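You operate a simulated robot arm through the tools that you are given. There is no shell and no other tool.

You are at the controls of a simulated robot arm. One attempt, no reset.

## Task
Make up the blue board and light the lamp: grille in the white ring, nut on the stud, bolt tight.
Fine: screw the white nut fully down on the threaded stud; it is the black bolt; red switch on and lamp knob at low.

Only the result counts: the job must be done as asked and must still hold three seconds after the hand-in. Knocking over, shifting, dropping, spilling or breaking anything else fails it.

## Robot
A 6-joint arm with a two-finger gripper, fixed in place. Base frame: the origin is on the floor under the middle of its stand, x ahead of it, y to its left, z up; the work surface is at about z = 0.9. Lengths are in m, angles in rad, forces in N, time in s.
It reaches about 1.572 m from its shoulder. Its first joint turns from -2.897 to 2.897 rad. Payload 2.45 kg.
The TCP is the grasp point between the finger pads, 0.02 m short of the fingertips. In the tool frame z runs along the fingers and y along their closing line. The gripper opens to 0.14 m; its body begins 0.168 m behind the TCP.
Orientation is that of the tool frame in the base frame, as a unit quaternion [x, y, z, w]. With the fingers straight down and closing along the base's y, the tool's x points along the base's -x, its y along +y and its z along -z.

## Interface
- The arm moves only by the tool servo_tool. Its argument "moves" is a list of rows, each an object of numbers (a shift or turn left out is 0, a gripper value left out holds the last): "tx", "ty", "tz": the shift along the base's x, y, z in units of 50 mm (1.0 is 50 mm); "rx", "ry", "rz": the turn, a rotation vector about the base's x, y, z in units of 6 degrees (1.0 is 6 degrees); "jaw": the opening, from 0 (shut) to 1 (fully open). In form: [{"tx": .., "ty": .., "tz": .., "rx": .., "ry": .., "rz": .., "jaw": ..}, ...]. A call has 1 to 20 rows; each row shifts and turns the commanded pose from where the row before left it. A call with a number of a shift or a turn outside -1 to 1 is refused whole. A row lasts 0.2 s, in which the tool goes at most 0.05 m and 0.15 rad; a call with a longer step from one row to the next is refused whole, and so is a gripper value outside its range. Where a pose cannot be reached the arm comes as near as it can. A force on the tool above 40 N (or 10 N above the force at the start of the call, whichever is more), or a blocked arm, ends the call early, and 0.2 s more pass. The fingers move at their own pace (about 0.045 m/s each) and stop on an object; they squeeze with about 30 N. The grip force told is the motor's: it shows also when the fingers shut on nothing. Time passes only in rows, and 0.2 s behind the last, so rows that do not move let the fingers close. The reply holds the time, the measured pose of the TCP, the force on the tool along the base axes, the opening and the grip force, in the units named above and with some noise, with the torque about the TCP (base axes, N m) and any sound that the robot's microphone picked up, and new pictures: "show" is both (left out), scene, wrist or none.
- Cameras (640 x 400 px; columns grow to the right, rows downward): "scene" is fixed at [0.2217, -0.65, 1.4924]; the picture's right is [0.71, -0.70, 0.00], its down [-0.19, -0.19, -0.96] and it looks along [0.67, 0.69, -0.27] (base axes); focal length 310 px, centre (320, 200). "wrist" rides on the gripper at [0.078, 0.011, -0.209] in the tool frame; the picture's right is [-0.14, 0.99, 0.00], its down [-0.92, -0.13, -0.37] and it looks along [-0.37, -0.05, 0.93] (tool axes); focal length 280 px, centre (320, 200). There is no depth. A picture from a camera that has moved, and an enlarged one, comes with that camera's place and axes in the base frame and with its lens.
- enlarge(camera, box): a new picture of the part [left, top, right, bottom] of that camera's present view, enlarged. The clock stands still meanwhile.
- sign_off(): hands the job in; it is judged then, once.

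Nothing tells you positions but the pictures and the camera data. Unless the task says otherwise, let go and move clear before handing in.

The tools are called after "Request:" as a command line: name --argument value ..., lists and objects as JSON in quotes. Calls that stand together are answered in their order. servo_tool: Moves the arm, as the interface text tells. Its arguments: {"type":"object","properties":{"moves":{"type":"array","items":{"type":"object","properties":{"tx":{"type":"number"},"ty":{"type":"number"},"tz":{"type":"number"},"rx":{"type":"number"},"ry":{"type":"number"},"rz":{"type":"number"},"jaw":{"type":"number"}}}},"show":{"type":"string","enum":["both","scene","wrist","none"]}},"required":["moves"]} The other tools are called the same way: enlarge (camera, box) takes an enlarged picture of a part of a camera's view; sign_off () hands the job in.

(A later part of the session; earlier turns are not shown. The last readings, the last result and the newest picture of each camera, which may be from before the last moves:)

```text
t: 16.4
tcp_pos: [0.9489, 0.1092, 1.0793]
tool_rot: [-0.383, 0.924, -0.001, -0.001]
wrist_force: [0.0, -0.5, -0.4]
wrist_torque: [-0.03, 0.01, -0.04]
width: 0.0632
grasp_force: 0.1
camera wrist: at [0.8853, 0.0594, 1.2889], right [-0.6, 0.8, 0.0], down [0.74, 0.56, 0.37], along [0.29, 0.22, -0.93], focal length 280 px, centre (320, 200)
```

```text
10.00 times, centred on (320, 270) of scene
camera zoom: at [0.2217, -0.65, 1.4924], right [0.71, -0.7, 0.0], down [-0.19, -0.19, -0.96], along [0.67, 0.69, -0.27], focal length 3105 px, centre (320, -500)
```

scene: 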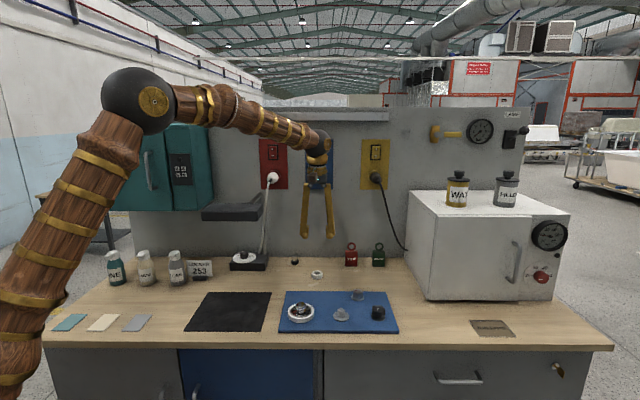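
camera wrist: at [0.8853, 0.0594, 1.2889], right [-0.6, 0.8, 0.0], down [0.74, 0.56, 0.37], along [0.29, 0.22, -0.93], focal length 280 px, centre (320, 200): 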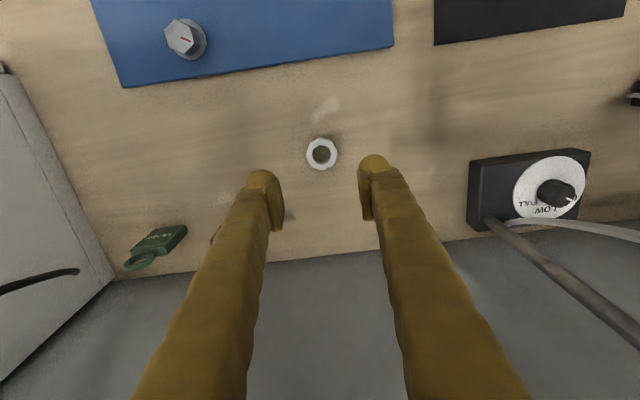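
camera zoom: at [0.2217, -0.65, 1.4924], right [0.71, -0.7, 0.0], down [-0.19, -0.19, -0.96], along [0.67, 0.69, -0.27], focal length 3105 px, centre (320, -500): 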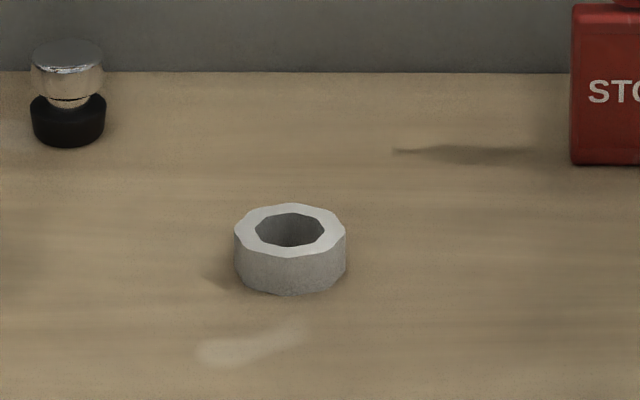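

Request:
servo_tool --moves '[{"tx": 0.03, "ty": 0.07, "tz": -0.95}, {"tz": -0.99}, {}, {}]'

Request:
enlarge --camera "wrist" --box '[260, 110, 380, 230]'

Request:
enlarge --camera "scene" --box '[295, 250, 345, 290]'

```text
t: 17.4
tcp_pos: [0.9499, 0.1158, 0.9841]
tool_rot: [-0.383, 0.924, 0.001, 0.001]
wrist_force: [-1.5, 0.1, 0.7]
wrist_torque: [-0.01, -0.01, -0.02]
width: 0.0632
grasp_force: 0.1
camera wrist: at [0.8864, 0.0666, 1.193], right [-0.6, 0.8, 0.0], down [0.74, 0.56, 0.37], along [0.29, 0.22, -0.93], focal length 280 px, centre (320, 200)
```

scene: 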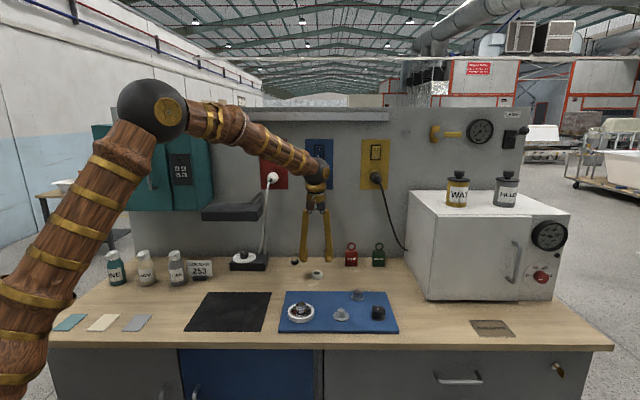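
wrist: 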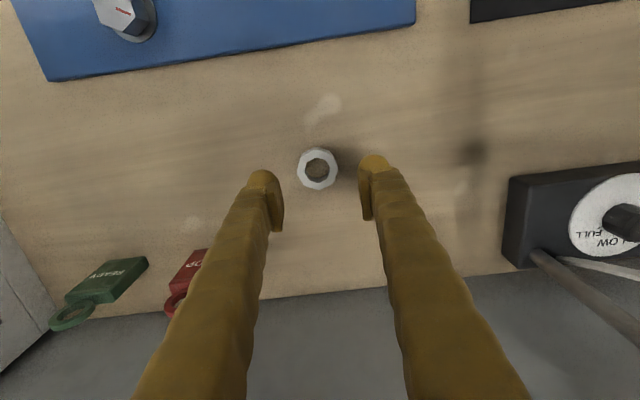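

```text
3.33 times, centred on (320, 170) of wrist
camera zoom: at [0.8864, 0.0666, 1.193], right [-0.6, 0.8, 0.0], down [0.74, 0.56, 0.37], along [0.29, 0.22, -0.93], focal length 935 px, centre (320, 300)
```

zoom: 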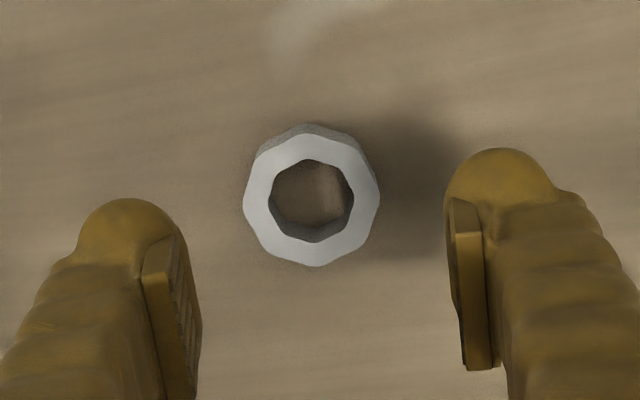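

```text
10.00 times, centred on (320, 270) of scene
camera zoom: at [0.2217, -0.65, 1.4924], right [0.71, -0.7, 0.0], down [-0.19, -0.19, -0.96], along [0.67, 0.69, -0.27], focal length 3105 px, centre (320, -500)
```

zoom: 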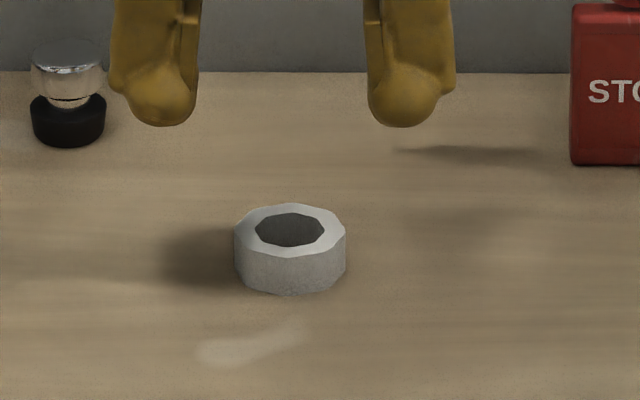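

Request:
servo_tool --moves '[{"tx": 0.02, "ty": -0.06, "tz": -0.3}, {"tz": -0.4}, {"tz": -0.408}, {}, {}]'

Request:
enlarge --camera "wrist" --box '[260, 110, 380, 230]'

Request:
enlarge --camera "scene" --box '[295, 250, 345, 290]'

```text
t: 18.6
tcp_pos: [0.9496, 0.1125, 0.9251]
tool_rot: [-0.383, 0.924, -0.001, -0.001]
wrist_force: [0.2, 0.2, -0.1]
wrist_torque: [-0.01, 0.02, -0.02]
width: 0.063
grasp_force: 0.0
camera wrist: at [0.8864, 0.0637, 1.1355], right [-0.6, 0.8, 0.0], down [0.74, 0.56, 0.37], along [0.29, 0.22, -0.93], focal length 280 px, centre (320, 200)
```

scene: 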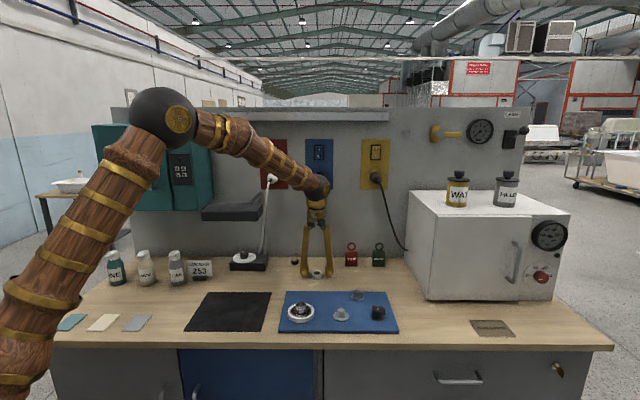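
wrist: 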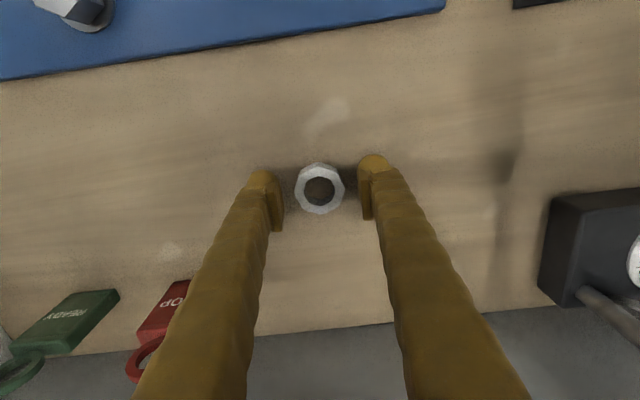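

```text
3.33 times, centred on (320, 170) of wrist
camera zoom: at [0.8864, 0.0637, 1.1355], right [-0.6, 0.8, 0.0], down [0.74, 0.56, 0.37], along [0.29, 0.22, -0.93], focal length 935 px, centre (320, 300)
```

zoom: 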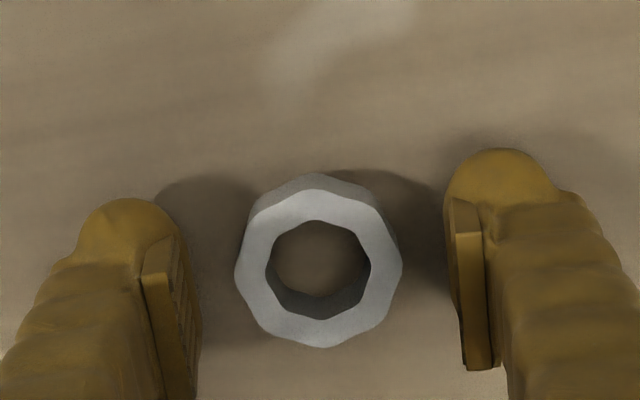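

```text
10.00 times, centred on (320, 270) of scene
camera zoom: at [0.2217, -0.65, 1.4924], right [0.71, -0.7, 0.0], down [-0.19, -0.19, -0.96], along [0.67, 0.69, -0.27], focal length 3105 px, centre (320, -500)
```

zoom: 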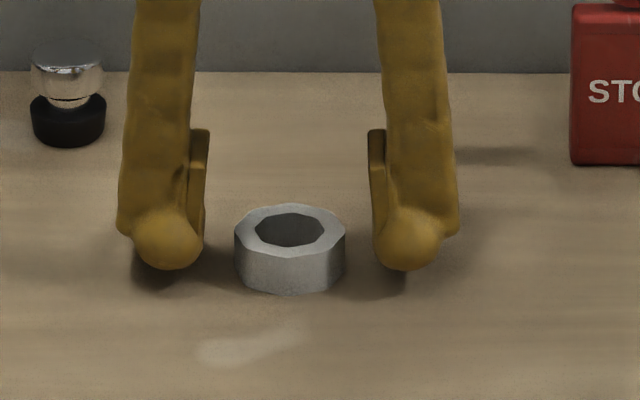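

Nut is centred between the fingers. Closing on it.

Request:
servo_tool --moves '[{"jaw": 0.0}, {}, {}, {}]'

Request:
enlarge --camera "wrist" --box '[260, 110, 380, 230]'

Request:
enlarge --camera "scene" --box '[295, 250, 345, 290]'

```text
t: 19.4
tcp_pos: [0.9525, 0.1132, 0.9362]
tool_rot: [-0.384, 0.923, -0.002, 0.004]
wrist_force: [-17.3, 5.8, 61.7]
wrist_torque: [0.4, 0.67, 0.05]
width: 0.0229
grasp_force: 20.5
stopped in row 3: the force on the tool passed its limit at 46 N (the readings are from after the stop); the commanded pose is now the measured one
camera wrist: at [0.8857, 0.0642, 1.144], right [-0.6, 0.8, 0.0], down [0.74, 0.56, 0.38], along [0.3, 0.22, -0.93], focal length 280 px, centre (320, 200)
```

scene: 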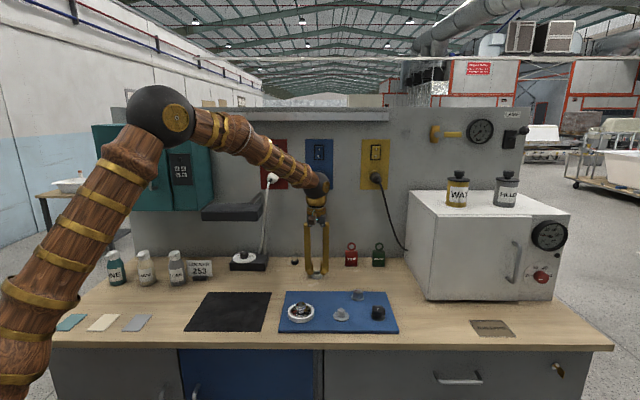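
wrist: 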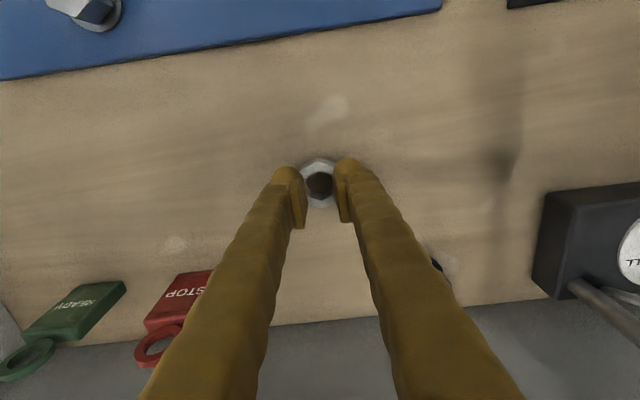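

```text
3.33 times, centred on (320, 170) of wrist
camera zoom: at [0.8857, 0.0642, 1.144], right [-0.6, 0.8, 0.0], down [0.74, 0.56, 0.38], along [0.3, 0.22, -0.93], focal length 935 px, centre (320, 300)
```

zoom: 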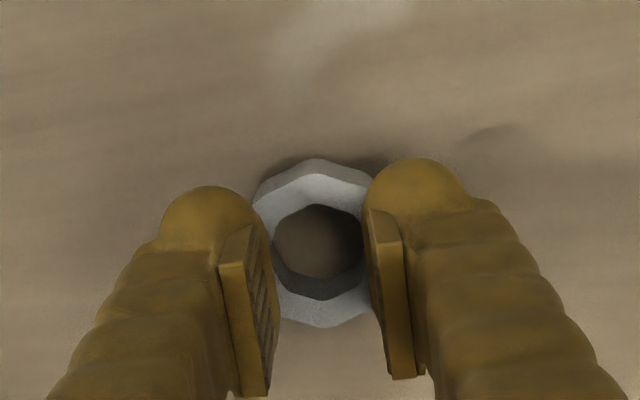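

```text
10.00 times, centred on (320, 270) of scene
camera zoom: at [0.2217, -0.65, 1.4924], right [0.71, -0.7, 0.0], down [-0.19, -0.19, -0.96], along [0.67, 0.69, -0.27], focal length 3105 px, centre (320, -500)
```

zoom: 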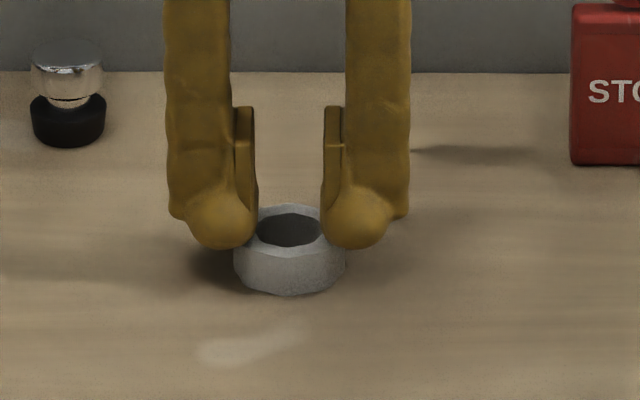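

The fingertips rode up onto the nut's rim because the rounded tips contacted its top edge. I'll rise and open, then re-grip lower.

Request:
servo_tool --moves '[{"tz": 0.2}, {"tz": 0.4, "jaw": 0.42}, {}, {}, {}]'

Request:
enlarge --camera "wrist" --box '[260, 110, 380, 230]'

Request:
enlarge --camera "scene" --box '[295, 250, 345, 290]'

```text
t: 20.6
tcp_pos: [0.951, 0.1117, 0.9594]
tool_rot: [-0.383, 0.924, 0.0, 0.002]
wrist_force: [-0.1, 0.4, -0.4]
wrist_torque: [-0.02, -0.02, -0.03]
width: 0.0587
grasp_force: 0.1
camera wrist: at [0.8861, 0.0632, 1.1687], right [-0.6, 0.8, 0.0], down [0.74, 0.56, 0.37], along [0.3, 0.22, -0.93], focal length 280 px, centre (320, 200)
```

scene: 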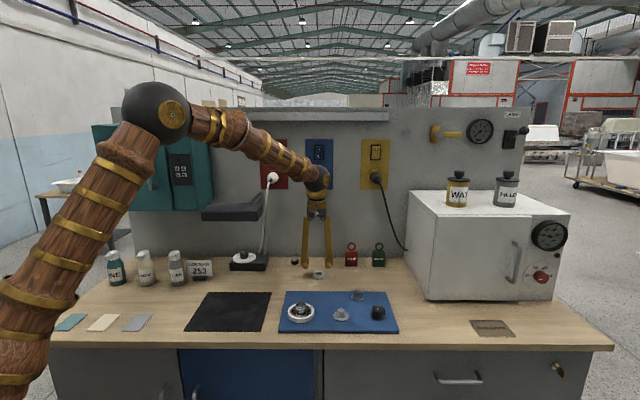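
wrist: 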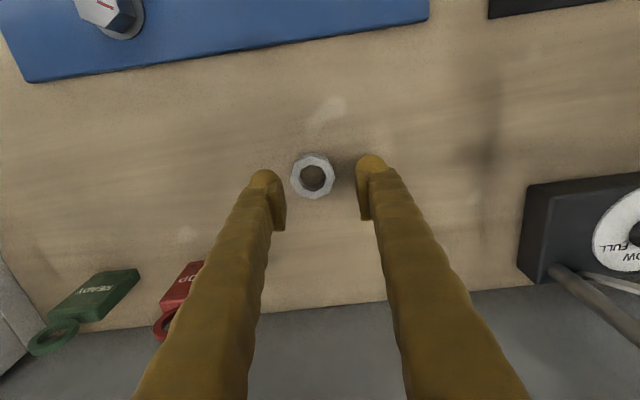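

```text
3.33 times, centred on (320, 170) of wrist
camera zoom: at [0.8861, 0.0632, 1.1687], right [-0.6, 0.8, 0.0], down [0.74, 0.56, 0.37], along [0.3, 0.22, -0.93], focal length 935 px, centre (320, 300)
```

zoom: 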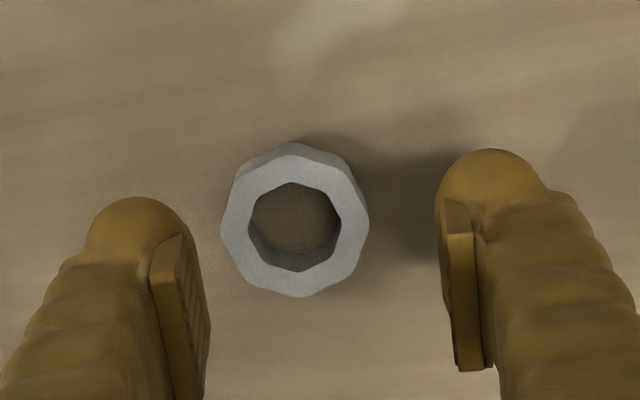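

```text
10.00 times, centred on (320, 270) of scene
camera zoom: at [0.2217, -0.65, 1.4924], right [0.71, -0.7, 0.0], down [-0.19, -0.19, -0.96], along [0.67, 0.69, -0.27], focal length 3105 px, centre (320, -500)
```

zoom: 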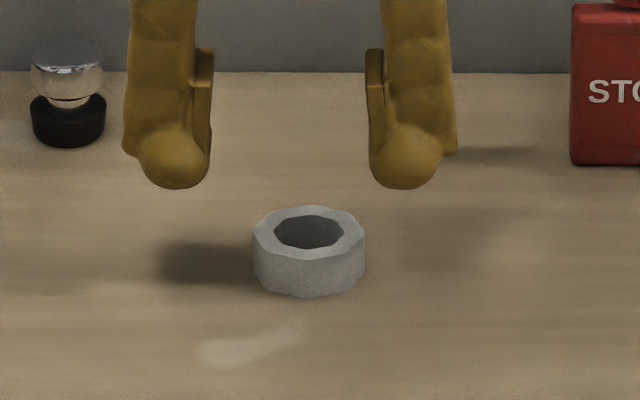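

The nut got nudged ~7 mm right. I'll zoom to read its facet orientation before re-gripping.

Request:
enlarge --camera "wrist" --box '[284, 148, 342, 206]'

Request:
enlarge --camera "scene" --box '[308, 264, 332, 284]'

```text
6.90 times, centred on (313, 177) of wrist
camera zoom: at [0.8861, 0.0632, 1.1687], right [-0.6, 0.8, 0.0], down [0.74, 0.56, 0.37], along [0.3, 0.22, -0.93], focal length 1934 px, centre (368, 359)
```

zoom: 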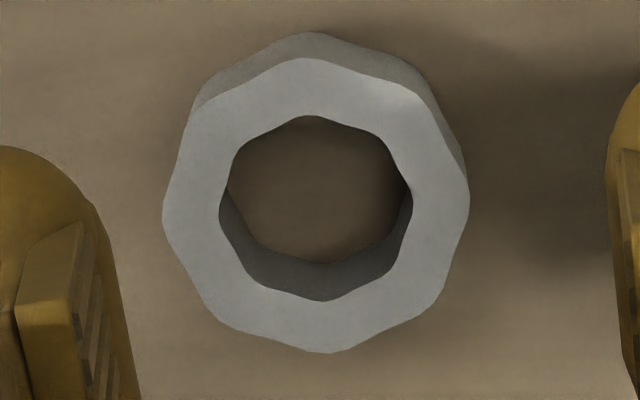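

```text
16.00 times, centred on (320, 274) of scene
camera zoom: at [0.2217, -0.65, 1.4924], right [0.71, -0.7, 0.0], down [-0.19, -0.19, -0.96], along [0.67, 0.69, -0.27], focal length 4968 px, centre (320, -984)
```

zoom: 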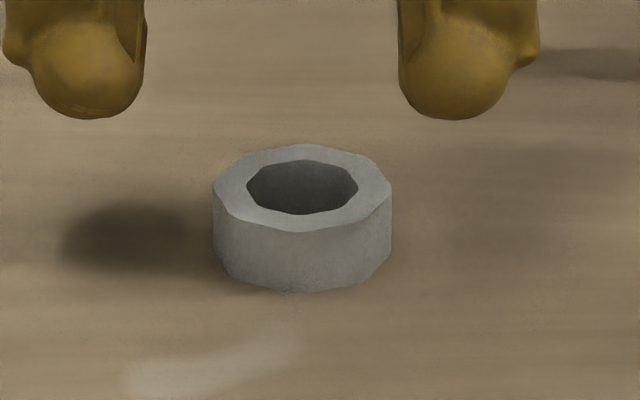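

Request:
servo_tool --moves '[{"tx": 0.094, "ty": -0.104, "rz": 0.8}, {"rz": 0.8}, {"rz": 0.8}, {"rz": 0.7}, {}, {}]'

Request:
enlarge --camera "wrist" --box '[260, 110, 380, 230]'

Request:
enlarge --camera "scene" --box '[295, 250, 345, 290]'

```text
t: 21.9
tcp_pos: [0.9558, 0.1075, 0.9592]
tool_rot: [-0.527, 0.85, 0.0, 0.001]
wrist_force: [-0.3, -0.6, 0.0]
wrist_torque: [0.03, 0.01, 0.01]
width: 0.0589
grasp_force: 0.0
camera wrist: at [0.9099, 0.0409, 1.169], right [-0.83, 0.56, 0.0], down [0.52, 0.77, 0.37], along [0.21, 0.31, -0.93], focal length 280 px, centre (320, 200)
```

scene: 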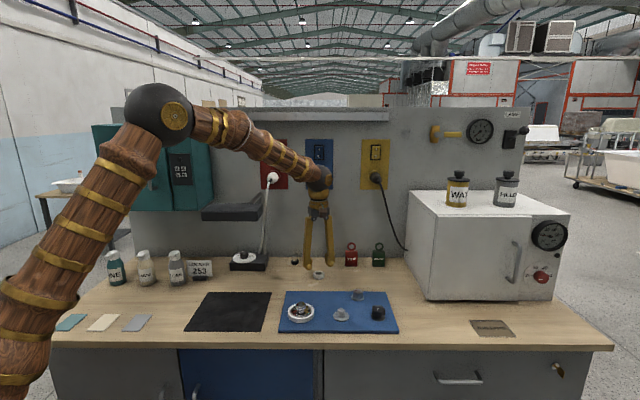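
wrist: 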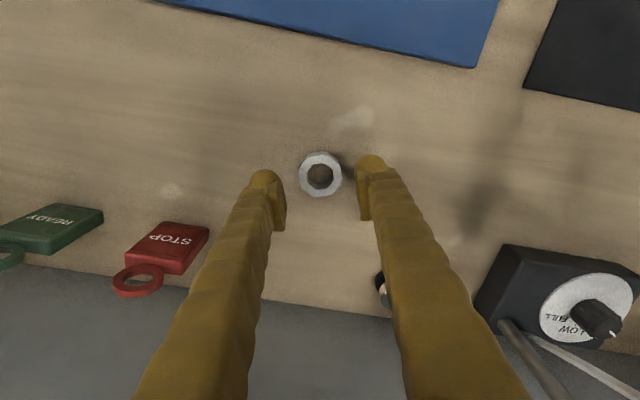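

```text
3.33 times, centred on (320, 170) of wrist
camera zoom: at [0.9099, 0.0409, 1.169], right [-0.83, 0.56, 0.0], down [0.52, 0.77, 0.37], along [0.21, 0.31, -0.93], focal length 935 px, centre (320, 300)
```

zoom: 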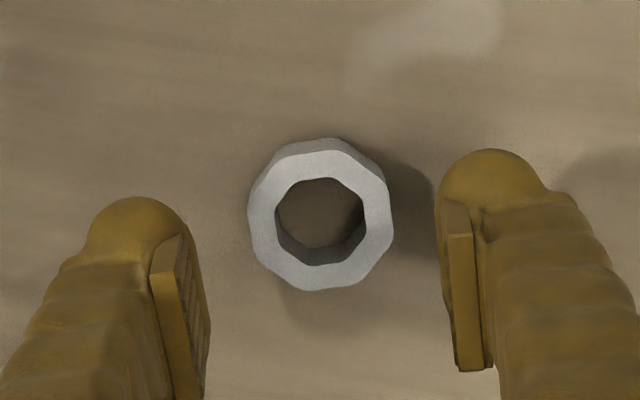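

```text
10.00 times, centred on (320, 270) of scene
camera zoom: at [0.2217, -0.65, 1.4924], right [0.71, -0.7, 0.0], down [-0.19, -0.19, -0.96], along [0.67, 0.69, -0.27], focal length 3105 px, centre (320, -500)
```

zoom: 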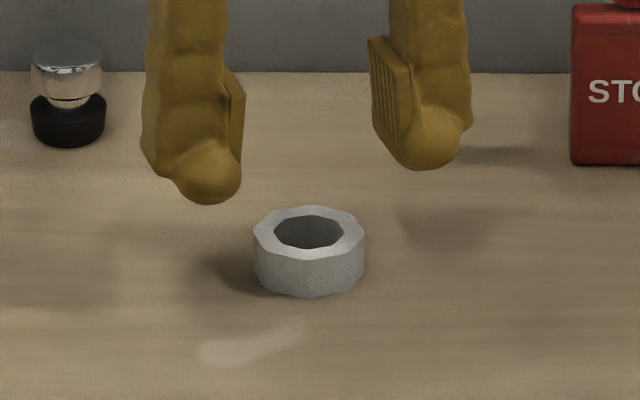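

Request:
servo_tool --moves '[{"tz": -0.4}, {"tz": -0.36}, {}, {}]' --show "none"

Request:
enlarge --camera "scene" --box '[295, 250, 345, 290]'

Request:
enlarge --camera "wrist" --box '[260, 110, 380, 230]'

```text
t: 22.9
tcp_pos: [0.956, 0.1071, 0.9212]
tool_rot: [-0.527, 0.85, 0.001, 0.002]
wrist_force: [0.2, 0.1, 0.0]
wrist_torque: [0.01, 0.01, 0.0]
width: 0.0589
grasp_force: 0.0
```

```text
10.00 times, centred on (320, 270) of scene
camera zoom: at [0.2217, -0.65, 1.4924], right [0.71, -0.7, 0.0], down [-0.19, -0.19, -0.96], along [0.67, 0.69, -0.27], focal length 3105 px, centre (320, -500)
```

zoom: 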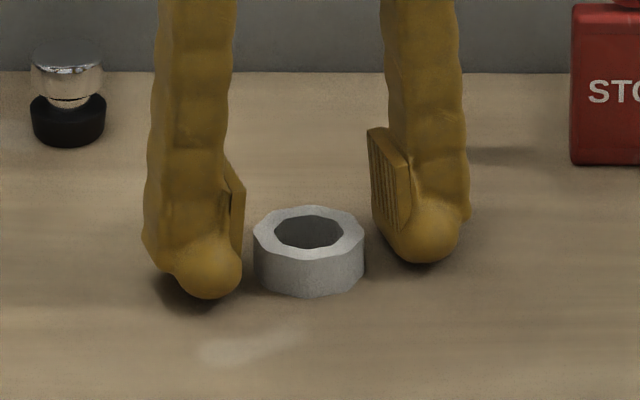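

```text
3.33 times, centred on (320, 170) of wrist
camera zoom: at [0.9095, 0.0407, 1.1308], right [-0.83, 0.56, 0.0], down [0.52, 0.77, 0.37], along [0.21, 0.31, -0.93], focal length 935 px, centre (320, 300)
```

zoom: 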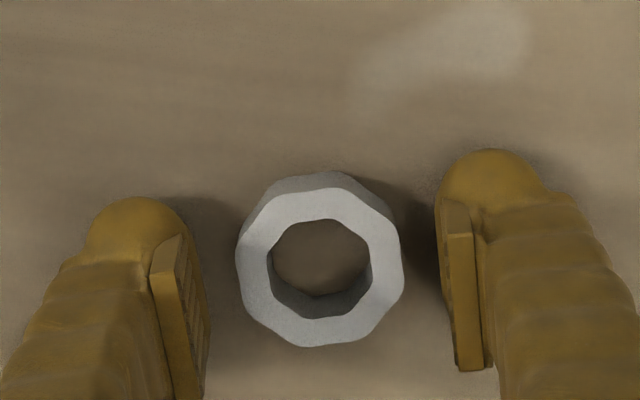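

Request:
servo_tool --moves '[{"jaw": 0.0}, {}, {}]'

Request:
enlarge --camera "scene" --box '[295, 250, 345, 290]'

Request:
enlarge --camera "wrist" --box '[260, 110, 380, 230]'

```text
t: 23.8
tcp_pos: [0.9554, 0.1064, 0.9207]
tool_rot: [-0.527, 0.85, 0.001, 0.003]
wrist_force: [1.1, 0.2, 0.6]
wrist_torque: [-0.01, 0.04, 0.01]
width: 0.0372
grasp_force: 30.2
camera wrist: at [0.9095, 0.0407, 1.1309], right [-0.83, 0.56, 0.0], down [0.52, 0.77, 0.37], along [0.21, 0.31, -0.93], focal length 280 px, centre (320, 200)
```

scene: 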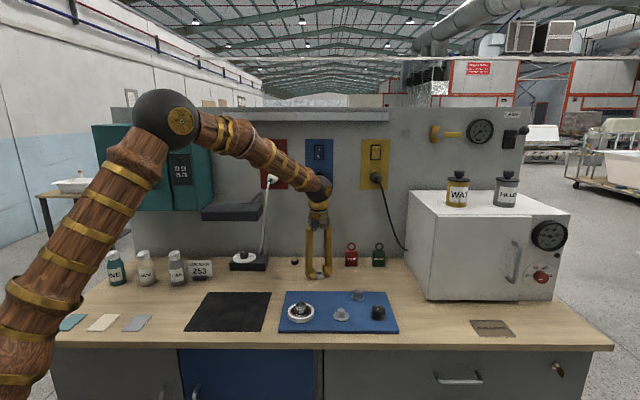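
wrist: 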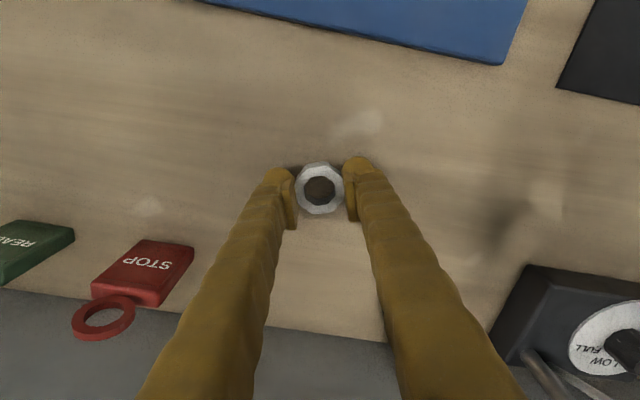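

```text
10.00 times, centred on (320, 270) of scene
camera zoom: at [0.2217, -0.65, 1.4924], right [0.71, -0.7, 0.0], down [-0.19, -0.19, -0.96], along [0.67, 0.69, -0.27], focal length 3105 px, centre (320, -500)
```

zoom: 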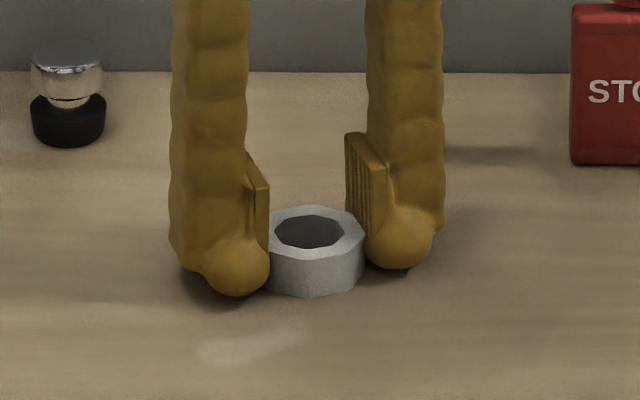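

```text
3.33 times, centred on (320, 170) of wrist
camera zoom: at [0.9095, 0.0407, 1.1309], right [-0.83, 0.56, 0.0], down [0.52, 0.77, 0.37], along [0.21, 0.31, -0.93], focal length 935 px, centre (320, 300)
```

zoom: 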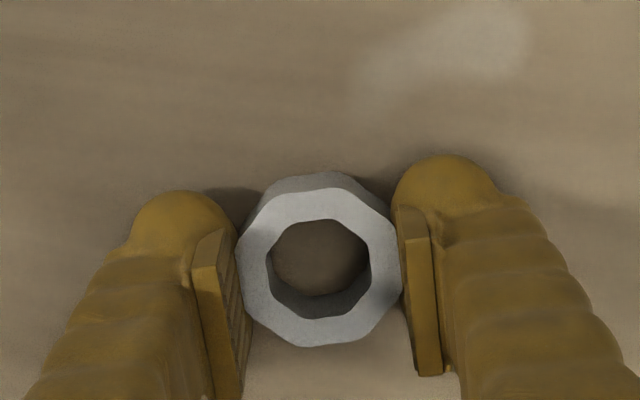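

Nut is held across its flats (37 mm). Lifting and carrying toward the threaded stud, pausing short to measure the stud.

Request:
servo_tool --moves '[{"tz": 0.4}, {"tz": 0.8}, {"tz": 0.8}, {"tx": -0.437, "ty": -0.773}, {"tx": -0.437, "ty": -0.773}, {"tx": -0.437, "ty": -0.773}, {"tx": -0.437, "ty": -0.773}, {"tx": -0.437, "ty": -0.773}, {}, {}]'

Request:
enlarge --camera "wrist" --box '[220, 40, 400, 240]'

Request:
enlarge --camera "scene" --box '[310, 270, 390, 330]'

```text
t: 25.9
tcp_pos: [0.8477, -0.0858, 1.0207]
tool_rot: [-0.527, 0.85, 0.0, 0.002]
wrist_force: [-1.1, 1.0, 0.4]
wrist_torque: [0.01, 0.0, -0.02]
width: 0.0367
grasp_force: 30.1
camera wrist: at [0.8012, -0.1523, 1.2303], right [-0.83, 0.56, 0.0], down [0.52, 0.77, 0.37], along [0.21, 0.31, -0.93], focal length 280 px, centre (320, 200)
```

scene: 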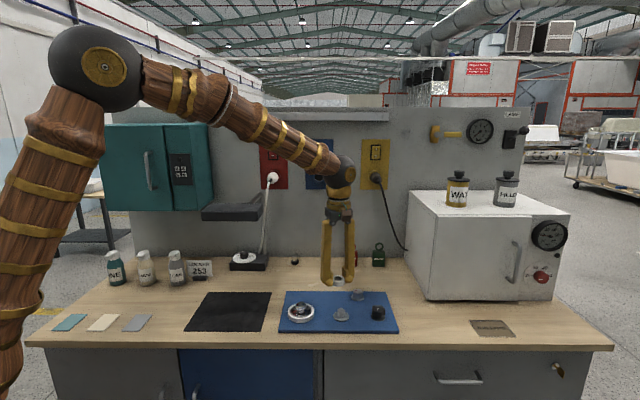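
wrist: 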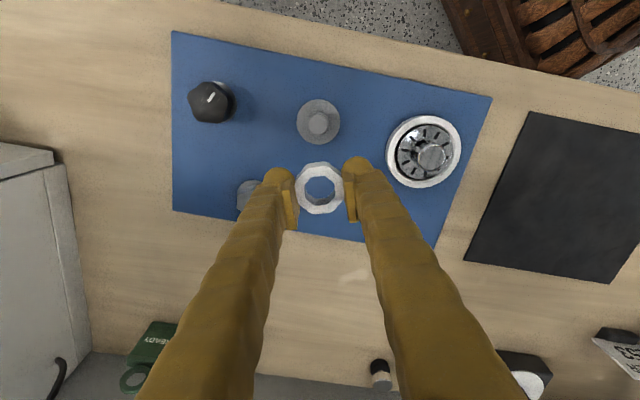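

```text
2.00 times, centred on (310, 140) of wrist
camera zoom: at [0.8012, -0.1523, 1.2303], right [-0.83, 0.56, 0.0], down [0.52, 0.77, 0.37], along [0.21, 0.31, -0.93], focal length 561 px, centre (340, 320)
```

zoom: 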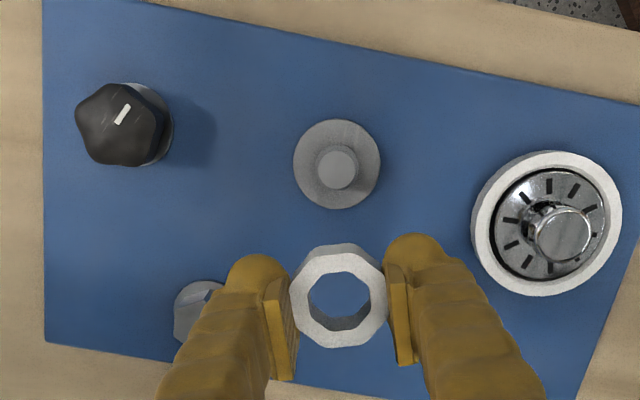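

```text
6.67 times, centred on (350, 300) of scene
camera zoom: at [0.2217, -0.65, 1.4924], right [0.71, -0.7, 0.0], down [-0.19, -0.19, -0.96], along [0.67, 0.69, -0.27], focal length 2070 px, centre (120, -467)
```

zoom: 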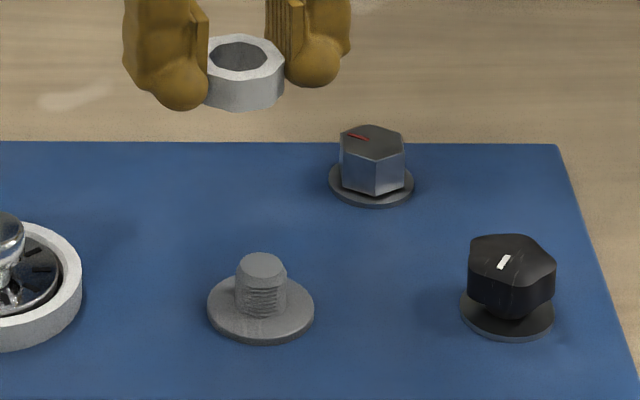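

Request:
servo_tool --moves '[{"tx": -0.446, "ty": -0.724}, {"tz": -0.5}, {"tz": -0.4}, {}, {}]'

Request:
enlarge --camera "wrist" --box '[270, 120, 370, 230]'

Request:
enlarge --camera "scene" --box '[320, 285, 365, 325]'

```text
t: 27.1
tcp_pos: [0.8243, -0.1231, 0.976]
tool_rot: [-0.526, 0.85, 0.0, 0.001]
wrist_force: [-0.2, -0.7, 0.3]
wrist_torque: [-0.01, -0.01, 0.0]
width: 0.0364
grasp_force: 29.6
camera wrist: at [0.7784, -0.1891, 1.1858], right [-0.83, 0.56, 0.0], down [0.52, 0.77, 0.37], along [0.21, 0.31, -0.93], focal length 280 px, centre (320, 200)
```

scene: 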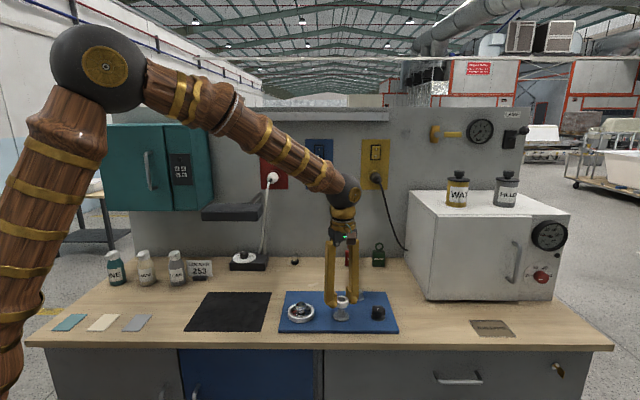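
wrist: 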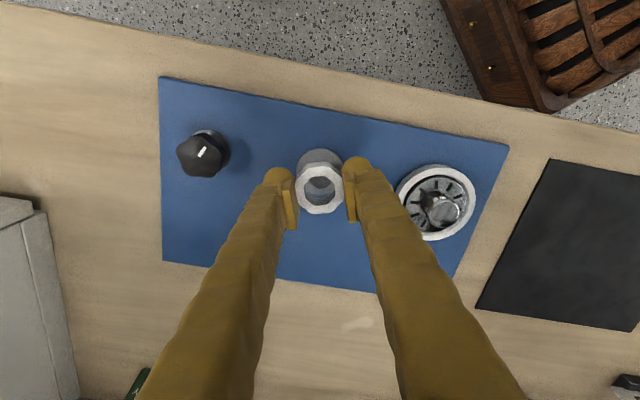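

```text
3.64 times, centred on (320, 175) of wrist
camera zoom: at [0.7784, -0.1891, 1.1858], right [-0.83, 0.56, 0.0], down [0.52, 0.77, 0.37], along [0.21, 0.31, -0.93], focal length 1020 px, centre (320, 291)
```

zoom: 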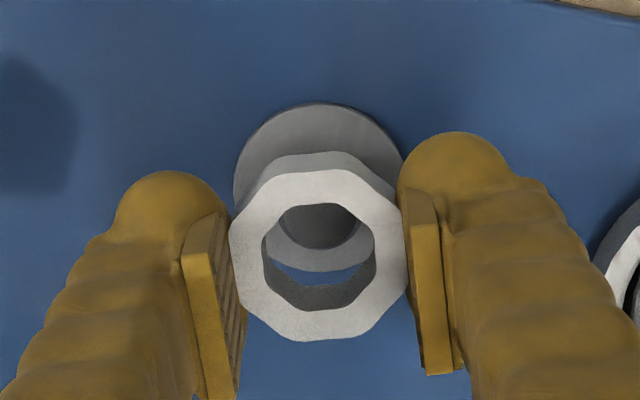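

```text
10.00 times, centred on (342, 305) of scene
camera zoom: at [0.2217, -0.65, 1.4924], right [0.71, -0.7, 0.0], down [-0.19, -0.19, -0.96], along [0.67, 0.69, -0.27], focal length 3105 px, centre (95, -850)
```

zoom: 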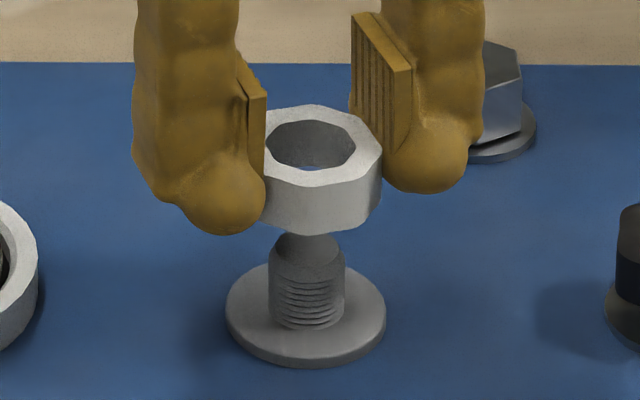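

Nut looks aligned over the stud in both views. Lowering in small steps until it touches the stud's tip.

Request:
servo_tool --moves '[{"tx": 0.005, "ty": 0.006, "tz": -0.1}, {"tz": -0.1}, {"tz": -0.1}, {}]' --show "none"

Request:
enlarge --camera "scene" --box '[320, 285, 365, 325]'

Request:
enlarge --camera "wrist" --box '[270, 120, 370, 230]'

```text
t: 28.1
tcp_pos: [0.8247, -0.122, 0.9622]
tool_rot: [-0.527, 0.85, 0.0, 0.002]
wrist_force: [0.1, 0.1, -0.6]
wrist_torque: [-0.01, 0.02, -0.01]
width: 0.0363
grasp_force: 30.3
```

```text
10.00 times, centred on (342, 305) of scene
camera zoom: at [0.2217, -0.65, 1.4924], right [0.71, -0.7, 0.0], down [-0.19, -0.19, -0.96], along [0.67, 0.69, -0.27], focal length 3105 px, centre (95, -850)
```

zoom: 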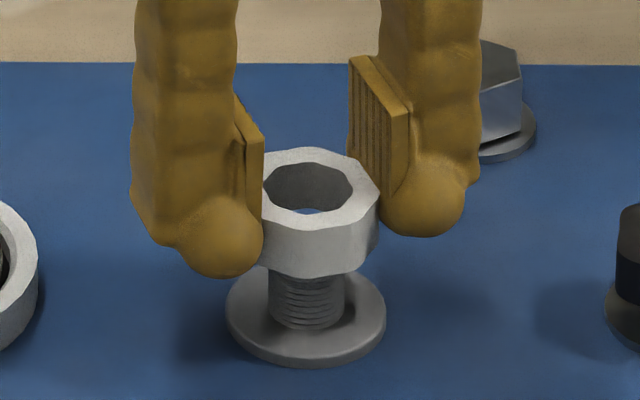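

```text
3.64 times, centred on (320, 175) of wrist
camera zoom: at [0.7784, -0.1885, 1.1711], right [-0.83, 0.56, 0.0], down [0.52, 0.77, 0.37], along [0.21, 0.31, -0.93], focal length 1020 px, centre (320, 291)
```

zoom: 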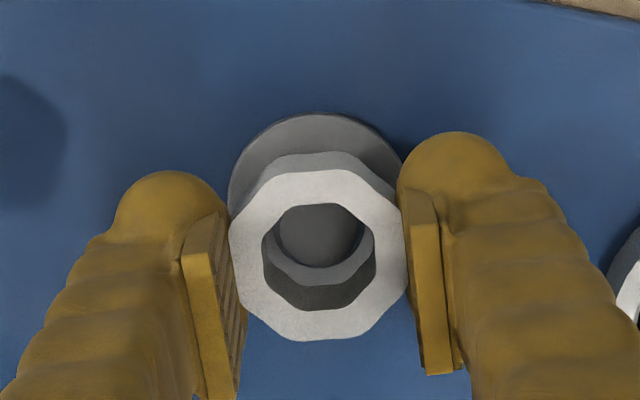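

Request:
servo_tool --moves '[{"tz": -0.04}, {"tz": -0.04}, {"tz": -0.04}, {}]' --show "none"

Request:
enlarge --camera "scene" --box '[320, 285, 365, 325]'

Request:
enlarge --camera "wrist" --box '[270, 120, 370, 230]'

```text
t: 29.1
tcp_pos: [0.8238, -0.1221, 0.9556]
tool_rot: [-0.527, 0.85, 0.0, 0.002]
wrist_force: [0.3, 0.4, -0.6]
wrist_torque: [-0.02, 0.01, 0.01]
width: 0.0357
grasp_force: 30.2
```

```text
10.00 times, centred on (342, 305) of scene
camera zoom: at [0.2217, -0.65, 1.4924], right [0.71, -0.7, 0.0], down [-0.19, -0.19, -0.96], along [0.67, 0.69, -0.27], focal length 3105 px, centre (95, -850)
```

zoom: 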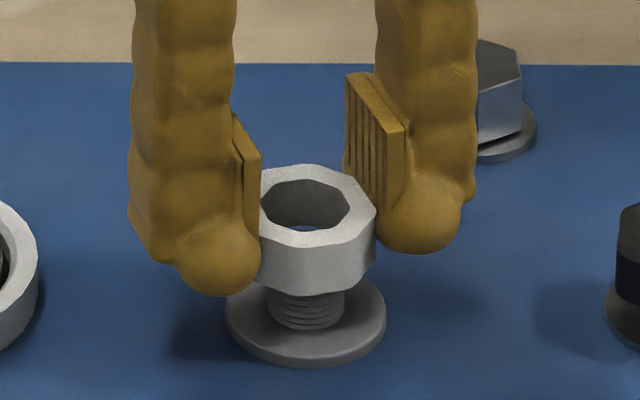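

```text
3.64 times, centred on (320, 175) of wrist
camera zoom: at [0.778, -0.1877, 1.1651], right [-0.83, 0.56, 0.0], down [0.52, 0.77, 0.37], along [0.21, 0.31, -0.93], focal length 1020 px, centre (320, 291)
```

zoom: 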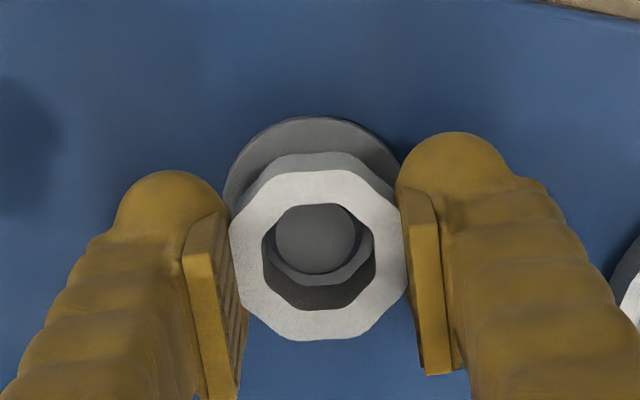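

Request:
servo_tool --moves '[{"tx": 0.014, "ty": -0.01}, {}, {"tz": -0.03}, {"tz": -0.03}, {}]' --show "none"

Request:
enlarge --camera "scene" --box '[320, 285, 365, 325]'

Request:
enlarge --camera "wrist" --box '[270, 120, 370, 230]'

```text
t: 30.4
tcp_pos: [0.8246, -0.1224, 0.9539]
tool_rot: [-0.527, 0.85, 0.0, 0.002]
wrist_force: [-0.9, 0.2, -0.1]
wrist_torque: [0.01, -0.03, 0.02]
width: 0.0357
grasp_force: 30.4
```

```text
10.00 times, centred on (342, 305) of scene
camera zoom: at [0.2217, -0.65, 1.4924], right [0.71, -0.7, 0.0], down [-0.19, -0.19, -0.96], along [0.67, 0.69, -0.27], focal length 3105 px, centre (95, -850)
```

zoom: 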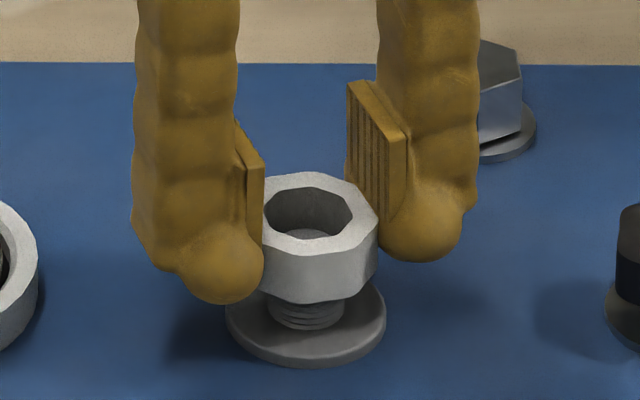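

```text
3.64 times, centred on (320, 175) of wrist
camera zoom: at [0.7789, -0.188, 1.1622], right [-0.83, 0.56, 0.0], down [0.52, 0.77, 0.37], along [0.21, 0.31, -0.93], focal length 1020 px, centre (320, 291)
```

zoom: 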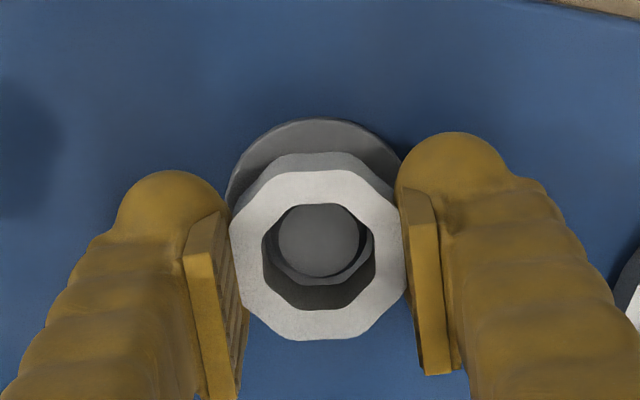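

Request:
servo_tool --moves '[{"tz": -0.03}, {"tz": -0.03}, {}]' --show "none"

Request:
servo_tool --moves '[{"tz": -0.02}, {"tz": -0.02}, {}]' --show "none"

Request:
enlarge --camera "scene" --box '[320, 285, 365, 325]'

```text
t: 31.1
tcp_pos: [0.8249, -0.1218, 0.9498]
tool_rot: [-0.527, 0.85, 0.001, 0.003]
wrist_force: [0.6, 0.2, -0.2]
wrist_torque: [0.02, 0.01, -0.03]
width: 0.0355
grasp_force: 30.3
```

```text
t: 31.9
tcp_pos: [0.8249, -0.1211, 0.9475]
tool_rot: [-0.527, 0.85, 0.0, 0.002]
wrist_force: [-0.3, 0.2, -0.4]
wrist_torque: [0.01, 0.0, -0.03]
width: 0.0353
grasp_force: 29.6
```

```text
10.00 times, centred on (342, 305) of scene
camera zoom: at [0.2217, -0.65, 1.4924], right [0.71, -0.7, 0.0], down [-0.19, -0.19, -0.96], along [0.67, 0.69, -0.27], focal length 3105 px, centre (95, -850)
```

zoom: 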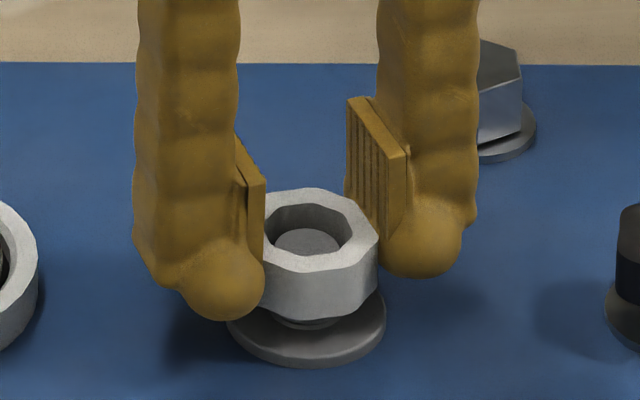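

Request:
servo_tool --moves '[{"tz": -0.02}, {"tz": -0.02}, {}]' --show "none"

Request:
enlarge --camera "wrist" --box '[270, 120, 370, 230]'

Request:
enlarge --camera "scene" --box '[328, 296, 358, 322]'

```text
t: 32.8
tcp_pos: [0.8243, -0.1209, 0.946]
tool_rot: [-0.527, 0.85, 0.0, 0.002]
wrist_force: [-0.6, -0.2, -0.9]
wrist_torque: [0.0, -0.01, 0.03]
width: 0.0351
grasp_force: 29.7
```

```text
3.64 times, centred on (320, 175) of wrist
camera zoom: at [0.7788, -0.1877, 1.1548], right [-0.83, 0.56, 0.0], down [0.52, 0.77, 0.37], along [0.21, 0.31, -0.93], focal length 1020 px, centre (320, 291)
```

zoom: 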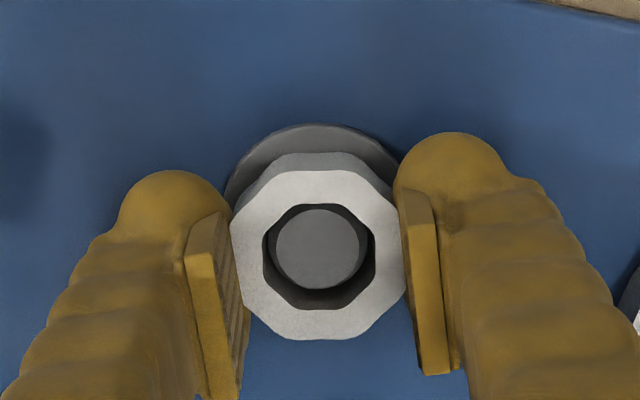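

```text
15.38 times, centred on (343, 309) of scene
camera zoom: at [0.2217, -0.65, 1.4924], right [0.71, -0.7, 0.0], down [-0.19, -0.19, -0.96], along [0.67, 0.69, -0.27], focal length 4777 px, centre (-34, -1477)
```

zoom: 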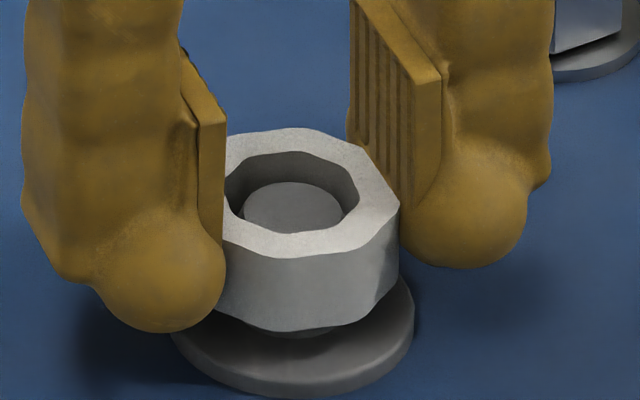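

Request:
servo_tool --moves '[{"tz": -0.03}, {"tz": -0.03}, {}]' --show "none"

Request:
servo_tool --moves '[{"tz": -0.02}, {"tz": -0.02}, {}]' --show "none"

Request:
enlarge --camera "scene" --box '[328, 296, 358, 322]'

```text
t: 33.5
tcp_pos: [0.8247, -0.1213, 0.9428]
tool_rot: [-0.528, 0.849, 0.001, 0.002]
wrist_force: [0.4, -1.3, -0.2]
wrist_torque: [-0.01, 0.0, -0.02]
width: 0.0351
grasp_force: 30.3
```

```text
t: 34.4
tcp_pos: [0.8252, -0.1219, 0.9413]
tool_rot: [-0.527, 0.85, 0.0, 0.002]
wrist_force: [5.3, 2.9, -0.5]
wrist_torque: [0.0, -0.03, 0.03]
width: 0.0351
grasp_force: 30.0
```

```text
15.38 times, centred on (343, 309) of scene
camera zoom: at [0.2217, -0.65, 1.4924], right [0.71, -0.7, 0.0], down [-0.19, -0.19, -0.96], along [0.67, 0.69, -0.27], focal length 4777 px, centre (-34, -1477)
```

zoom: 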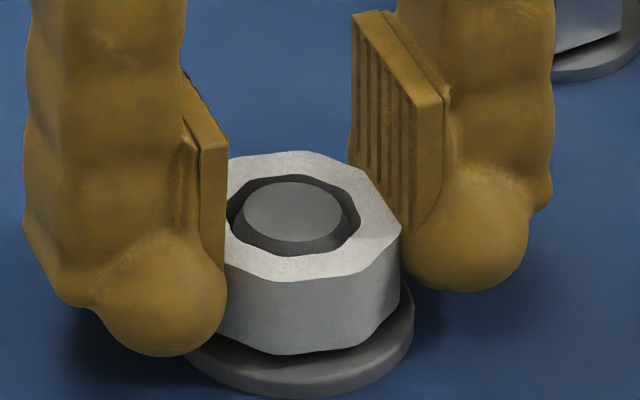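

Nut has slid over the stud; small side force shows light contact. I'll centre slightly and start turning clockwise to feel the thread.

Request:
servo_tool --moves '[{"tx": 0.008, "ty": 0.005}, {"rz": -0.8}, {"rz": -1}, {"rz": -1}, {"rz": -1}, {"rz": -1}, {}]' --show "none"

Request:
enlarge --camera "scene" --box '[328, 296, 358, 322]'

Request:
enlarge --camera "wrist" --box '[270, 120, 370, 230]'

```text
t: 36.0
tcp_pos: [0.8259, -0.1225, 0.9406]
tool_rot: [-0.299, 0.954, -0.002, 0.002]
wrist_force: [-0.6, -15.0, -1.3]
wrist_torque: [-0.18, 0.0, 0.03]
width: 0.0348
grasp_force: 30.0
```

```text
15.38 times, centred on (343, 309) of scene
camera zoom: at [0.2217, -0.65, 1.4924], right [0.71, -0.7, 0.0], down [-0.19, -0.19, -0.96], along [0.67, 0.69, -0.27], focal length 4777 px, centre (-34, -1477)
```

zoom: 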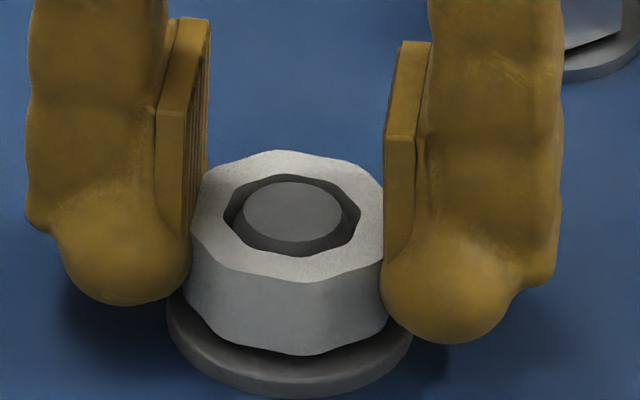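

```text
3.64 times, centred on (320, 175) of wrist
camera zoom: at [0.7531, -0.1588, 1.1501], right [-0.45, 0.89, 0.0], down [0.83, 0.42, 0.37], along [0.33, 0.17, -0.93], focal length 1020 px, centre (320, 291)
```

zoom: 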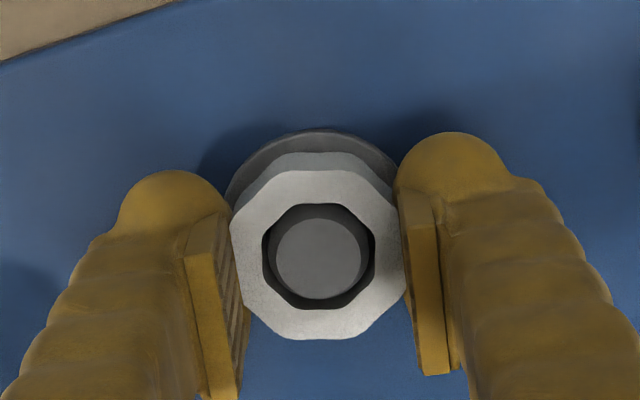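

Request:
servo_tool --moves '[{"ty": -0.018}, {}, {"tz": -0.02, "rz": -1}, {"tz": -0.02, "rz": -1}, {}]' --show "none"

Request:
enlarge --camera "scene" --box '[328, 296, 358, 322]'

```text
t: 37.1
tcp_pos: [0.8259, -0.123, 0.9405]
tool_rot: [-0.197, 0.98, -0.001, 0.002]
wrist_force: [-3.1, -0.9, 19.8]
wrist_torque: [0.02, 0.13, -0.04]
width: 0.0351
grasp_force: 29.9
```

```text
15.38 times, centred on (343, 309) of scene
camera zoom: at [0.2217, -0.65, 1.4924], right [0.71, -0.7, 0.0], down [-0.19, -0.19, -0.96], along [0.67, 0.69, -0.27], focal length 4777 px, centre (-34, -1477)
```

zoom: 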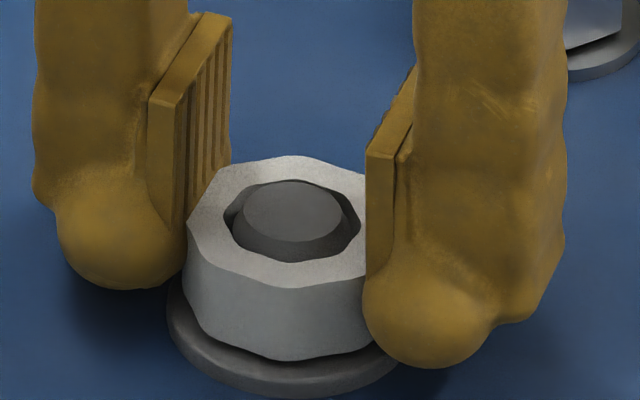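

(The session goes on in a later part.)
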